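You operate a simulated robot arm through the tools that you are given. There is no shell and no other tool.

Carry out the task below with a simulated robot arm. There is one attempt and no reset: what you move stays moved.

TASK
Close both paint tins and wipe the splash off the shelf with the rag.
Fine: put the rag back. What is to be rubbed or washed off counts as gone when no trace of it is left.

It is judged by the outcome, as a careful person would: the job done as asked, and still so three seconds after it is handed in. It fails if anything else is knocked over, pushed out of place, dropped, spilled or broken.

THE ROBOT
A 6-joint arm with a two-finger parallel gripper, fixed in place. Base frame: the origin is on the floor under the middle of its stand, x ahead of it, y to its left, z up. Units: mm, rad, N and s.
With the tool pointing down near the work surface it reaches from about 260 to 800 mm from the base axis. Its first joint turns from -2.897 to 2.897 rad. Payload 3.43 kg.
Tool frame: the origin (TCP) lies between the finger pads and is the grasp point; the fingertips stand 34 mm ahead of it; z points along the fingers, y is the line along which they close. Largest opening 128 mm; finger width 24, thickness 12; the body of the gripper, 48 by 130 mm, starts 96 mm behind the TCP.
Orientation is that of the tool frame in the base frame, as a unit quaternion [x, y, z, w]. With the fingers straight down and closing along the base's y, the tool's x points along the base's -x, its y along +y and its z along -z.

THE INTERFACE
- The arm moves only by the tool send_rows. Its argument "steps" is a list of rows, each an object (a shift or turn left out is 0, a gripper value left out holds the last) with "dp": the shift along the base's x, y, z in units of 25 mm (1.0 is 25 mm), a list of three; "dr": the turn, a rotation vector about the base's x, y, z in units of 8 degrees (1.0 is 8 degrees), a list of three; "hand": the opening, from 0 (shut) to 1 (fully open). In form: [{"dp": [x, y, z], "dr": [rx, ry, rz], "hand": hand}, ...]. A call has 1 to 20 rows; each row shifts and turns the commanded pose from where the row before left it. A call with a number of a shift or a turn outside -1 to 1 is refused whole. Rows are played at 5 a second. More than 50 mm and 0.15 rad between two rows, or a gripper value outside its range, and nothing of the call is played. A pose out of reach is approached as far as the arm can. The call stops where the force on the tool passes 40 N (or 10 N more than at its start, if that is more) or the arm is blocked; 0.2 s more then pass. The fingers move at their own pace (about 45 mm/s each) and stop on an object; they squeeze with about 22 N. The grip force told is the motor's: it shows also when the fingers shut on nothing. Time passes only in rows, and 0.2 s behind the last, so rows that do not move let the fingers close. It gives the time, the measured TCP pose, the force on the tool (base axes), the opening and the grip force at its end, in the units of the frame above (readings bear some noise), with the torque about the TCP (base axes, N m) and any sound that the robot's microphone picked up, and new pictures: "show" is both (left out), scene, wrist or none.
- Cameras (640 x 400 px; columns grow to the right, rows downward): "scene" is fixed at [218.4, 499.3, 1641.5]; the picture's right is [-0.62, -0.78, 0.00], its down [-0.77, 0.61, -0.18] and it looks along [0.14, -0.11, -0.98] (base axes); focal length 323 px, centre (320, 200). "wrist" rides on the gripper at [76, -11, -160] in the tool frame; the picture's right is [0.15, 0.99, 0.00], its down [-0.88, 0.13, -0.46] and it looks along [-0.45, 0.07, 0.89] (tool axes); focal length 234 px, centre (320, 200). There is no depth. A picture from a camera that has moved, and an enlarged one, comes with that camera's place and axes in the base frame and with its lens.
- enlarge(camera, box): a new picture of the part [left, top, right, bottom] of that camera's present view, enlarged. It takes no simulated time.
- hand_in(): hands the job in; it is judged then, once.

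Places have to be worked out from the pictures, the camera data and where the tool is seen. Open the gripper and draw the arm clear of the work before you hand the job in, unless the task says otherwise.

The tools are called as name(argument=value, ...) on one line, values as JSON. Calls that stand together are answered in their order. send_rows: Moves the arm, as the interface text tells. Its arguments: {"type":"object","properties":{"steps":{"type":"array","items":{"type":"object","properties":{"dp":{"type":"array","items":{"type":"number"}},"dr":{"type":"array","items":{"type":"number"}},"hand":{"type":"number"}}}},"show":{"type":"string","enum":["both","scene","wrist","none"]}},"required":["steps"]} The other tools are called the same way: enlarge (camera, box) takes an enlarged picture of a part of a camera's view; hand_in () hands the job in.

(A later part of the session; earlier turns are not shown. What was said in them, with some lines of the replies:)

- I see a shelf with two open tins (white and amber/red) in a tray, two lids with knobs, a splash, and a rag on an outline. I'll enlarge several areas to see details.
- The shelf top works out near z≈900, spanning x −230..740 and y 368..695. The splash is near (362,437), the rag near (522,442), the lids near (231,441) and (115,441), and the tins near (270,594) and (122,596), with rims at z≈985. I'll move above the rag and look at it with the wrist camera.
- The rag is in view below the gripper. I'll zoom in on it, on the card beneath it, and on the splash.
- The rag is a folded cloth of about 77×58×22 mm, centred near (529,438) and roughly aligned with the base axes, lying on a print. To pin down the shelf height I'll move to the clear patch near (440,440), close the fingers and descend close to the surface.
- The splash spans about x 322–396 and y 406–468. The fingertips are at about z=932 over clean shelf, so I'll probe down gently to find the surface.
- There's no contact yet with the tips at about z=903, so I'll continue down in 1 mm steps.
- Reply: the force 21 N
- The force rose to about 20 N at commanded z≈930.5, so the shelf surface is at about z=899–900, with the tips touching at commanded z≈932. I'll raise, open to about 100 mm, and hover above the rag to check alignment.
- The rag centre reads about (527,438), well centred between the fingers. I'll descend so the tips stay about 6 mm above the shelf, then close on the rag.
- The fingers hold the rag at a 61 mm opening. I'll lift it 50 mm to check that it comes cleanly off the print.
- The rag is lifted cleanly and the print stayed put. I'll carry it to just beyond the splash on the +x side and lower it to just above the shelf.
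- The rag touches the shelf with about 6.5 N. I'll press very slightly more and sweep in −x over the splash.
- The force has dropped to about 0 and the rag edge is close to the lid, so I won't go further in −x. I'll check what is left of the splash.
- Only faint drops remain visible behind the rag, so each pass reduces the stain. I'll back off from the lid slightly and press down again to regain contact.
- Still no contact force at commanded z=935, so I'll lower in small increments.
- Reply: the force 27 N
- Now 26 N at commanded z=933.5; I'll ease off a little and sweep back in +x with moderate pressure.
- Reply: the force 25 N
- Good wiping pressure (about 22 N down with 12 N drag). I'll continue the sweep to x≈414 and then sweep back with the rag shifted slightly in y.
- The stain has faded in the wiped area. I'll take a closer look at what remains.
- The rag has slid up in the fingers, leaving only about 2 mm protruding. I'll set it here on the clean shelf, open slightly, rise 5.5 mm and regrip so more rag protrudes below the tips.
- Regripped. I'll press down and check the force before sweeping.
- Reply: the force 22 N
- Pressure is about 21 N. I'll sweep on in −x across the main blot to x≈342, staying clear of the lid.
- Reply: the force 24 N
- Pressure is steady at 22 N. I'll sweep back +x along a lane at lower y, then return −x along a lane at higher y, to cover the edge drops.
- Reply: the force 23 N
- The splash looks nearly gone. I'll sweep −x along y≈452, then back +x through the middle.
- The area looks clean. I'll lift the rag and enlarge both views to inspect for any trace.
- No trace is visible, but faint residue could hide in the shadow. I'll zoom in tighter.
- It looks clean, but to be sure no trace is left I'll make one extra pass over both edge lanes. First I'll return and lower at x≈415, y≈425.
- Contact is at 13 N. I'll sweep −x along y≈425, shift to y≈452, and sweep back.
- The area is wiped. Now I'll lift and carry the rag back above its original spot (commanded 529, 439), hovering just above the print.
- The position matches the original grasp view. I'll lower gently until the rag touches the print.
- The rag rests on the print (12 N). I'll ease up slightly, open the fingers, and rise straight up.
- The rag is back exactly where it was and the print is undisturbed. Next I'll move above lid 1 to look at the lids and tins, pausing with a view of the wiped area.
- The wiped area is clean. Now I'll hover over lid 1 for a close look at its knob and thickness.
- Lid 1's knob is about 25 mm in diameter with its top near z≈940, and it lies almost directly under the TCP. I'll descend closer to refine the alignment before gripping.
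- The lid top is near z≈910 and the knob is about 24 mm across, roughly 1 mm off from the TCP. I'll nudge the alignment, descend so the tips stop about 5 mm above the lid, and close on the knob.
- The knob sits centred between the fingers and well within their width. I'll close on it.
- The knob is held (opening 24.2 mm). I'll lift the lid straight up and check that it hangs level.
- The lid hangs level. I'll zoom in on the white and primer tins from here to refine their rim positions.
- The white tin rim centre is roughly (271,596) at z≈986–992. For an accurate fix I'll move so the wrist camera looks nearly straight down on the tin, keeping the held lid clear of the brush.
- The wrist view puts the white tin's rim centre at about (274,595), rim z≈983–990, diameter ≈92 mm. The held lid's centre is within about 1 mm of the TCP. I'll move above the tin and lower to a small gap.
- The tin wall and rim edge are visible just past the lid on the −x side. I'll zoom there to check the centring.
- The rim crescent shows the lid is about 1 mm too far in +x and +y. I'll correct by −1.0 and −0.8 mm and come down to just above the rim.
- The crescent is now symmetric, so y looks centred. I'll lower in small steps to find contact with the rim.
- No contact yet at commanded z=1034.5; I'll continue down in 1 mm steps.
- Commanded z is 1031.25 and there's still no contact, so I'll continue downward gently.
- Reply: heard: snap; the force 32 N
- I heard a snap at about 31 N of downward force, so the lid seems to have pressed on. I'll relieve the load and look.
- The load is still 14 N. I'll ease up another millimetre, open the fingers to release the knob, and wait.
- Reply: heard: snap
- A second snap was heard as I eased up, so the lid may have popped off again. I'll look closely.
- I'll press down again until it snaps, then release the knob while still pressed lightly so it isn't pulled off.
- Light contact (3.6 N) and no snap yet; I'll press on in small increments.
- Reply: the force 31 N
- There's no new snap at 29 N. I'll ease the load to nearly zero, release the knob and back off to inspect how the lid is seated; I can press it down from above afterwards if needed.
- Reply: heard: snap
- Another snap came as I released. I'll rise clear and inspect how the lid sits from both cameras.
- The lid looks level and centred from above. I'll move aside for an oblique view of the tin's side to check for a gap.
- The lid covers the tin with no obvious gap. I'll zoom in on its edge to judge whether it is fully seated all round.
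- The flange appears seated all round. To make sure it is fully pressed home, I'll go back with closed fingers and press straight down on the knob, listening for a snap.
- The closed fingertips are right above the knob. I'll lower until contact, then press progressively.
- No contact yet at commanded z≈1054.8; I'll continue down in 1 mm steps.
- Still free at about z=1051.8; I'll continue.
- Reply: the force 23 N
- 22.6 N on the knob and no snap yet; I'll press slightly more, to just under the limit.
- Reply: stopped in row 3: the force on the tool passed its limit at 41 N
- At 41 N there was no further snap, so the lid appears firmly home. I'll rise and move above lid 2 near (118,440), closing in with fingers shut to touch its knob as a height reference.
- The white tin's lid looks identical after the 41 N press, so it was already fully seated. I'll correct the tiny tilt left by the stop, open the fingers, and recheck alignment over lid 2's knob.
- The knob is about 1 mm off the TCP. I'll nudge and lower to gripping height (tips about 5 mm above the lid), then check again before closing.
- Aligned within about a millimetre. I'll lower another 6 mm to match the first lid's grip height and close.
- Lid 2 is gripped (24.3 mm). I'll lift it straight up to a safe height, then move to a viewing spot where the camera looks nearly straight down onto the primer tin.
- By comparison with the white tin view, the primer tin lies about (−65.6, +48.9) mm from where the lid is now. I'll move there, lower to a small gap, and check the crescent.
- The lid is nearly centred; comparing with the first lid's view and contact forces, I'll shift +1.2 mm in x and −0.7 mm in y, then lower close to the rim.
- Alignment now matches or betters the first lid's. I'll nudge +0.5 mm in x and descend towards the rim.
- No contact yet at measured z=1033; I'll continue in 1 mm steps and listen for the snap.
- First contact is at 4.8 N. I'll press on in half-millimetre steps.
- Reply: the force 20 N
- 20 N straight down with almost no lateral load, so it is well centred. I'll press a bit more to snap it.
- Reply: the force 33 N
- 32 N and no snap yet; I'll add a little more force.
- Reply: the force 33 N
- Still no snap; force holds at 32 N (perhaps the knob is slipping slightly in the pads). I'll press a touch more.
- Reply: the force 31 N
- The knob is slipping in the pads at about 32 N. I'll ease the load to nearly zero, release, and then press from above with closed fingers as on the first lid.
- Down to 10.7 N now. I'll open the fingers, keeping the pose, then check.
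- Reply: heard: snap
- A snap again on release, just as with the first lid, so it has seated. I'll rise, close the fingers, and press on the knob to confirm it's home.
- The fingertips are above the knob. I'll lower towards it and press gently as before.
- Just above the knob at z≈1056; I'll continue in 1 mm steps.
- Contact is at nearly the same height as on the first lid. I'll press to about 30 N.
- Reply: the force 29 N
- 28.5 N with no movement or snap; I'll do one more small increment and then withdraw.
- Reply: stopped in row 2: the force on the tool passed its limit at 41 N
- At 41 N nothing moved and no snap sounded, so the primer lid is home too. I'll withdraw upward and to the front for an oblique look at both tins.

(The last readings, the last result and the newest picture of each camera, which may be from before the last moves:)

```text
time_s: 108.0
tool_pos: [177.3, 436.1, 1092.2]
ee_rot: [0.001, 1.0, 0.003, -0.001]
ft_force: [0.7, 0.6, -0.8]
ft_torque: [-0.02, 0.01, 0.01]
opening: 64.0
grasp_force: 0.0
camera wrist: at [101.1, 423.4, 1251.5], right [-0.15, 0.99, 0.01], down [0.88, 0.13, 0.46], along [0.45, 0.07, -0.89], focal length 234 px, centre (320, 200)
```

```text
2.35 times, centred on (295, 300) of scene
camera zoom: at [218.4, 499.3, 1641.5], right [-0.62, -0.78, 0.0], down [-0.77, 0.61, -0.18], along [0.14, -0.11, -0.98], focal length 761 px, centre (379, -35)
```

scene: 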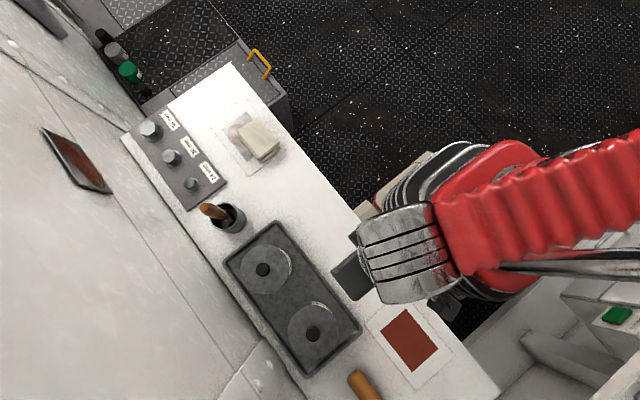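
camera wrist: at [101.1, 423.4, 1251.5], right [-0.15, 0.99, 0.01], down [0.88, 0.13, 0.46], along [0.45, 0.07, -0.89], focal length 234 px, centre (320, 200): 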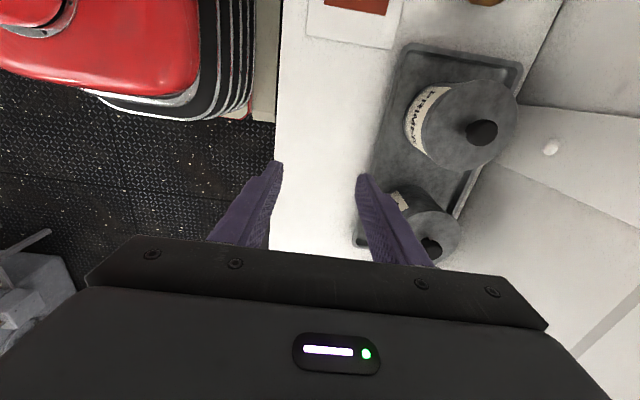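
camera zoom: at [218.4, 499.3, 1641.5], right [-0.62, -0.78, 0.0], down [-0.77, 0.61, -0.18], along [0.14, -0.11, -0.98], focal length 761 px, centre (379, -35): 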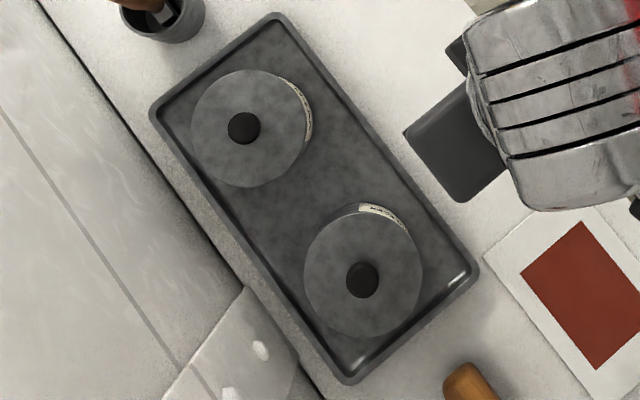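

Both lids are on. I'll zoom in on the primer lid's edge and on the scene view of each lid to check for gaps or tilt.

enlarge(camera="wrist", box=[405, 70, 485, 150])

enlarge(camera="scene", box=[280, 300, 345, 365])

enlarge(camera="wrist", box=[380, 180, 470, 265])

```text
5.00 times, centred on (445, 110) of wrist
camera zoom: at [101.1, 423.4, 1251.5], right [-0.15, 0.99, 0.01], down [0.88, 0.13, 0.46], along [0.45, 0.07, -0.89], focal length 1171 px, centre (-305, 650)
```

zoom: 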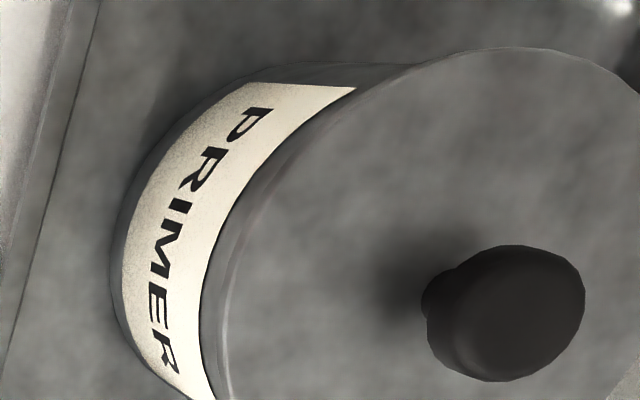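

```text
6.15 times, centred on (312, 332) of scene
camera zoom: at [218.4, 499.3, 1641.5], right [-0.62, -0.78, 0.0], down [-0.77, 0.61, -0.18], along [0.14, -0.11, -0.98], focal length 1990 px, centre (366, -615)
```

zoom: 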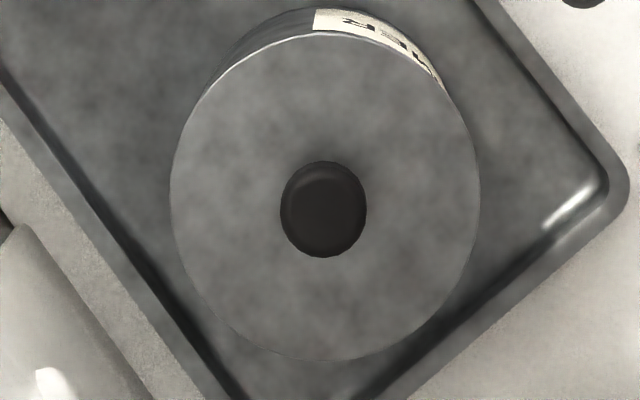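

```text
4.71 times, centred on (425, 222) of wrist
camera zoom: at [101.1, 423.4, 1251.5], right [-0.15, 0.99, 0.01], down [0.88, 0.13, 0.46], along [0.45, 0.07, -0.89], focal length 1102 px, centre (-174, 94)
```

zoom: 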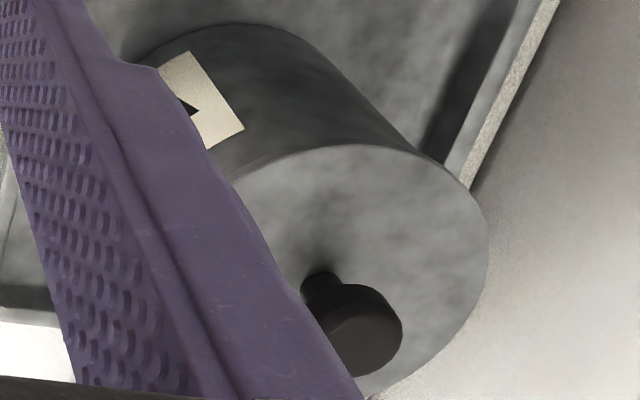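

Both lids sit flush and level. I'll do a final check of the wiped area, the rag and the rest of the shelf before withdrawing.

enlarge(camera="scene", box=[265, 150, 365, 240])

enlarge(camera="scene", box=[285, 170, 325, 210])

enlarge(camera="scene", box=[120, 60, 300, 240])

```text
4.44 times, centred on (315, 195) of scene
camera zoom: at [218.4, 499.3, 1641.5], right [-0.62, -0.78, 0.0], down [-0.77, 0.61, -0.18], along [0.14, -0.11, -0.98], focal length 1437 px, centre (342, 222)
```

zoom: 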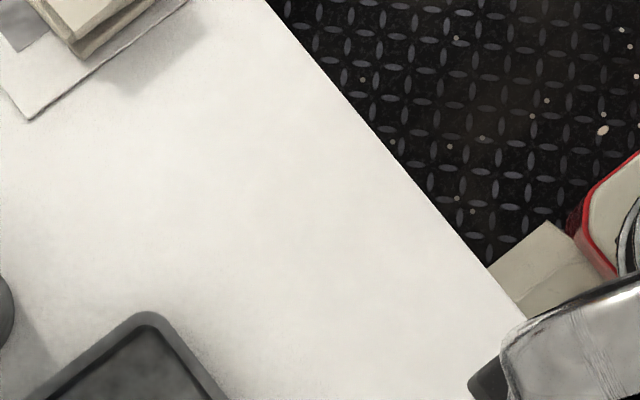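

```text
10.00 times, centred on (305, 190) of scene
camera zoom: at [218.4, 499.3, 1641.5], right [-0.62, -0.78, 0.0], down [-0.77, 0.61, -0.18], along [0.14, -0.11, -0.98], focal length 3233 px, centre (470, 300)
```

zoom: 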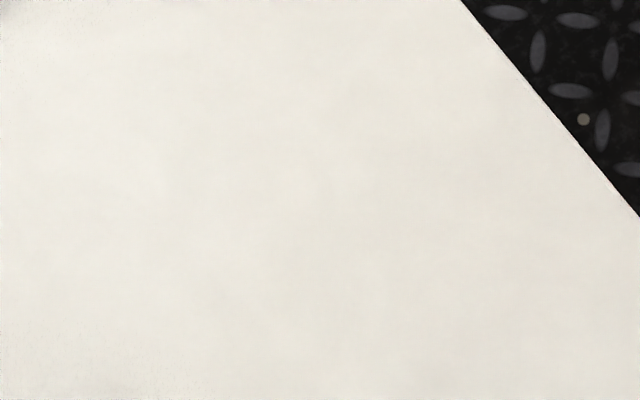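

```text
2.22 times, centred on (210, 150) of scene
camera zoom: at [218.4, 499.3, 1641.5], right [-0.62, -0.78, 0.0], down [-0.77, 0.61, -0.18], along [0.14, -0.11, -0.98], focal length 718 px, centre (564, 311)
```

zoom: 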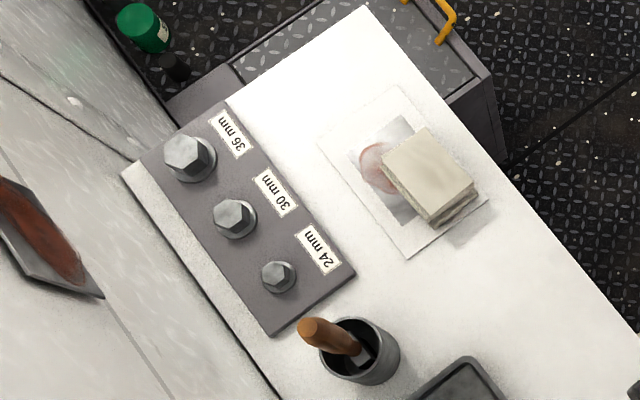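

The shelf is clean, the rag is in place, and everything else is undisturbed. I'll open the gripper and draw the arm up and clear of the shelf.

send_rows(steps=[{"dp": [0, 0, 1], "hand": 1}, {"dp": [0, 0, 1]}, {"dp": [0, -0.5, 1]}, {"dp": [0.6, -0.8, 1]}, {"dp": [0.8, -0.8, 1]}, {"dp": [0.8, -0.8, 0.4]}, {"dp": [0.8, -0.8, 0]}, {"dp": [0.8, -0.8, 0]}, {"dp": [0.8, -0.6, 0]}, {"dp": [0.8, 0, 0]}, {"dp": [0, 0, 0]}, {"dp": [0, 0, 0]}])

enlarge(camera="scene", box=[215, 215, 375, 385])

```text
time_s: 110.6
tool_pos: [312.0, 310.0, 1226.9]
ee_rot: [0.0, 1.0, 0.002, 0.0]
ft_force: [0.3, -0.4, 0.0]
ft_torque: [0.0, -0.02, -0.04]
opening: 128.2
grasp_force: 0.1
camera wrist: at [236.3, 297.5, 1387.1], right [-0.15, 0.99, 0.01], down [0.88, 0.13, 0.46], along [0.45, 0.07, -0.89], focal length 234 px, centre (320, 200)
```

scene: 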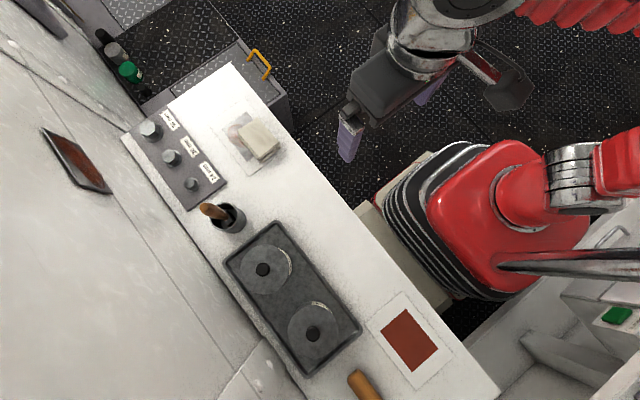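
wrist: 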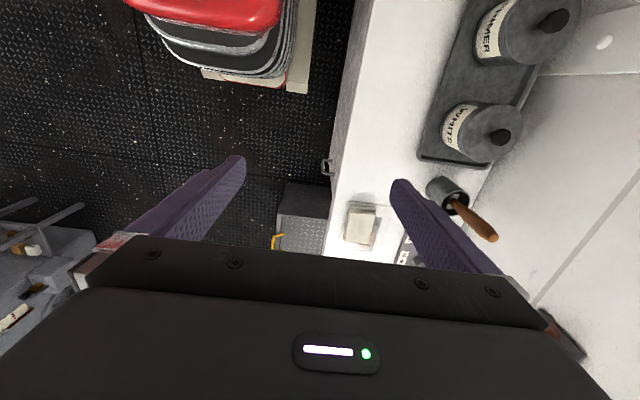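

```text
2.35 times, centred on (295, 300) of scene
camera zoom: at [218.4, 499.3, 1641.5], right [-0.62, -0.78, 0.0], down [-0.77, 0.61, -0.18], along [0.14, -0.11, -0.98], focal length 761 px, centre (379, -35)
```

zoom: 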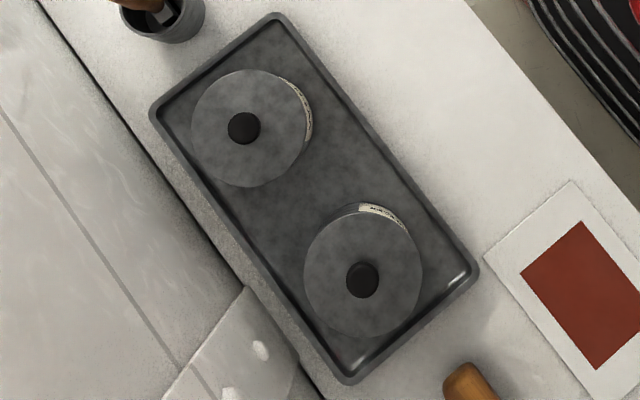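

Everything is in place. I notice a faint reddish tint near the tray's lower corner, so I'll zoom in before handing in.

enlarge(camera="scene", box=[285, 345, 325, 385])

enlarge(camera="wrist", box=[430, 0, 610, 170])

enlarge(camera="wrist", box=[330, 60, 430, 200])

```text
10.00 times, centred on (305, 365) of scene
camera zoom: at [218.4, 499.3, 1641.5], right [-0.62, -0.78, 0.0], down [-0.77, 0.61, -0.18], along [0.14, -0.11, -0.98], focal length 3233 px, centre (470, -1450)
```

zoom: 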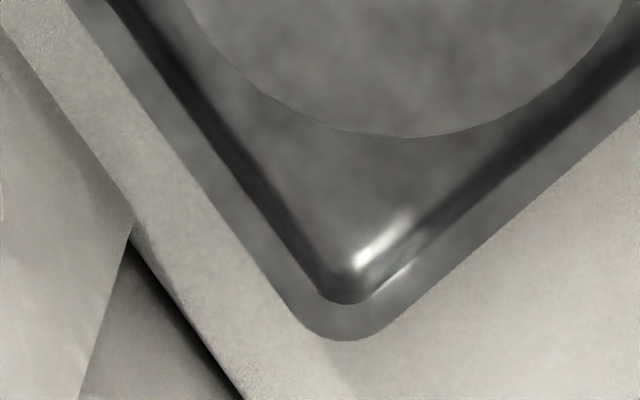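

```text
2.35 times, centred on (520, 85) of wrist
camera zoom: at [236.3, 297.5, 1387.1], right [-0.15, 0.99, 0.01], down [0.88, 0.13, 0.46], along [0.45, 0.07, -0.89], focal length 551 px, centre (-151, 471)
```

zoom: 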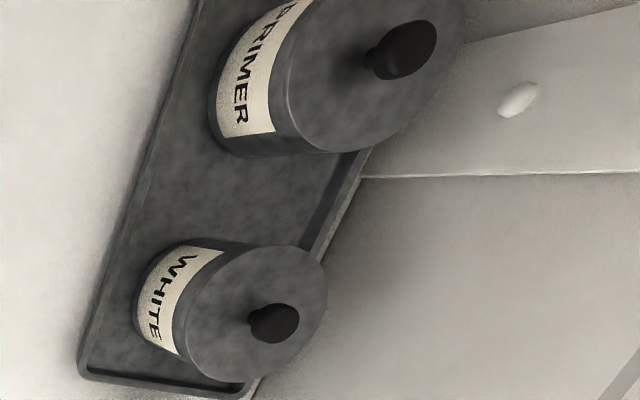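

```text
2.86 times, centred on (380, 130) of wrist
camera zoom: at [236.3, 297.5, 1387.1], right [-0.15, 0.99, 0.01], down [0.88, 0.13, 0.46], along [0.45, 0.07, -0.89], focal length 669 px, centre (149, 400)
```

zoom: 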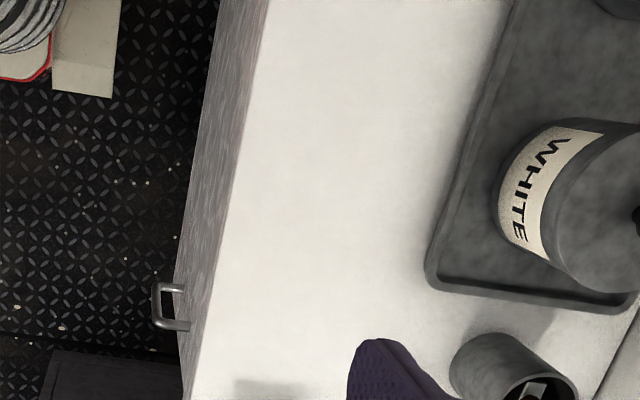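

The red tint was only a reflection in the glossy tray; there's no spill. Both tins are closed, the splash is gone, the rag is back on its spot and the arm is clear, so I'm handing in.

hand_in()

```text
The job is handed in.
```

I closed both paint tins, wiped the splash off the shelf, and put the rag back where it was. The job is handed in, but the tool did not say whether it passed.

- **Tins:** Each lid is on its tin and looks flush and level. I heard a snap as I released each one. Pressing each knob with about 41 N afterwards produced no further snap, and the lids look level in the later views.
- **Splash:** Close-up views from both cameras show no trace left on the shelf.
- **Rag:** It sits on the print in the same position as at the start, and the print did not move.
- **Everything else:** Nothing was knocked over or spilled, and nothing else on the shelf looks out of place. The gripper is open and the arm is clear of the shelf.
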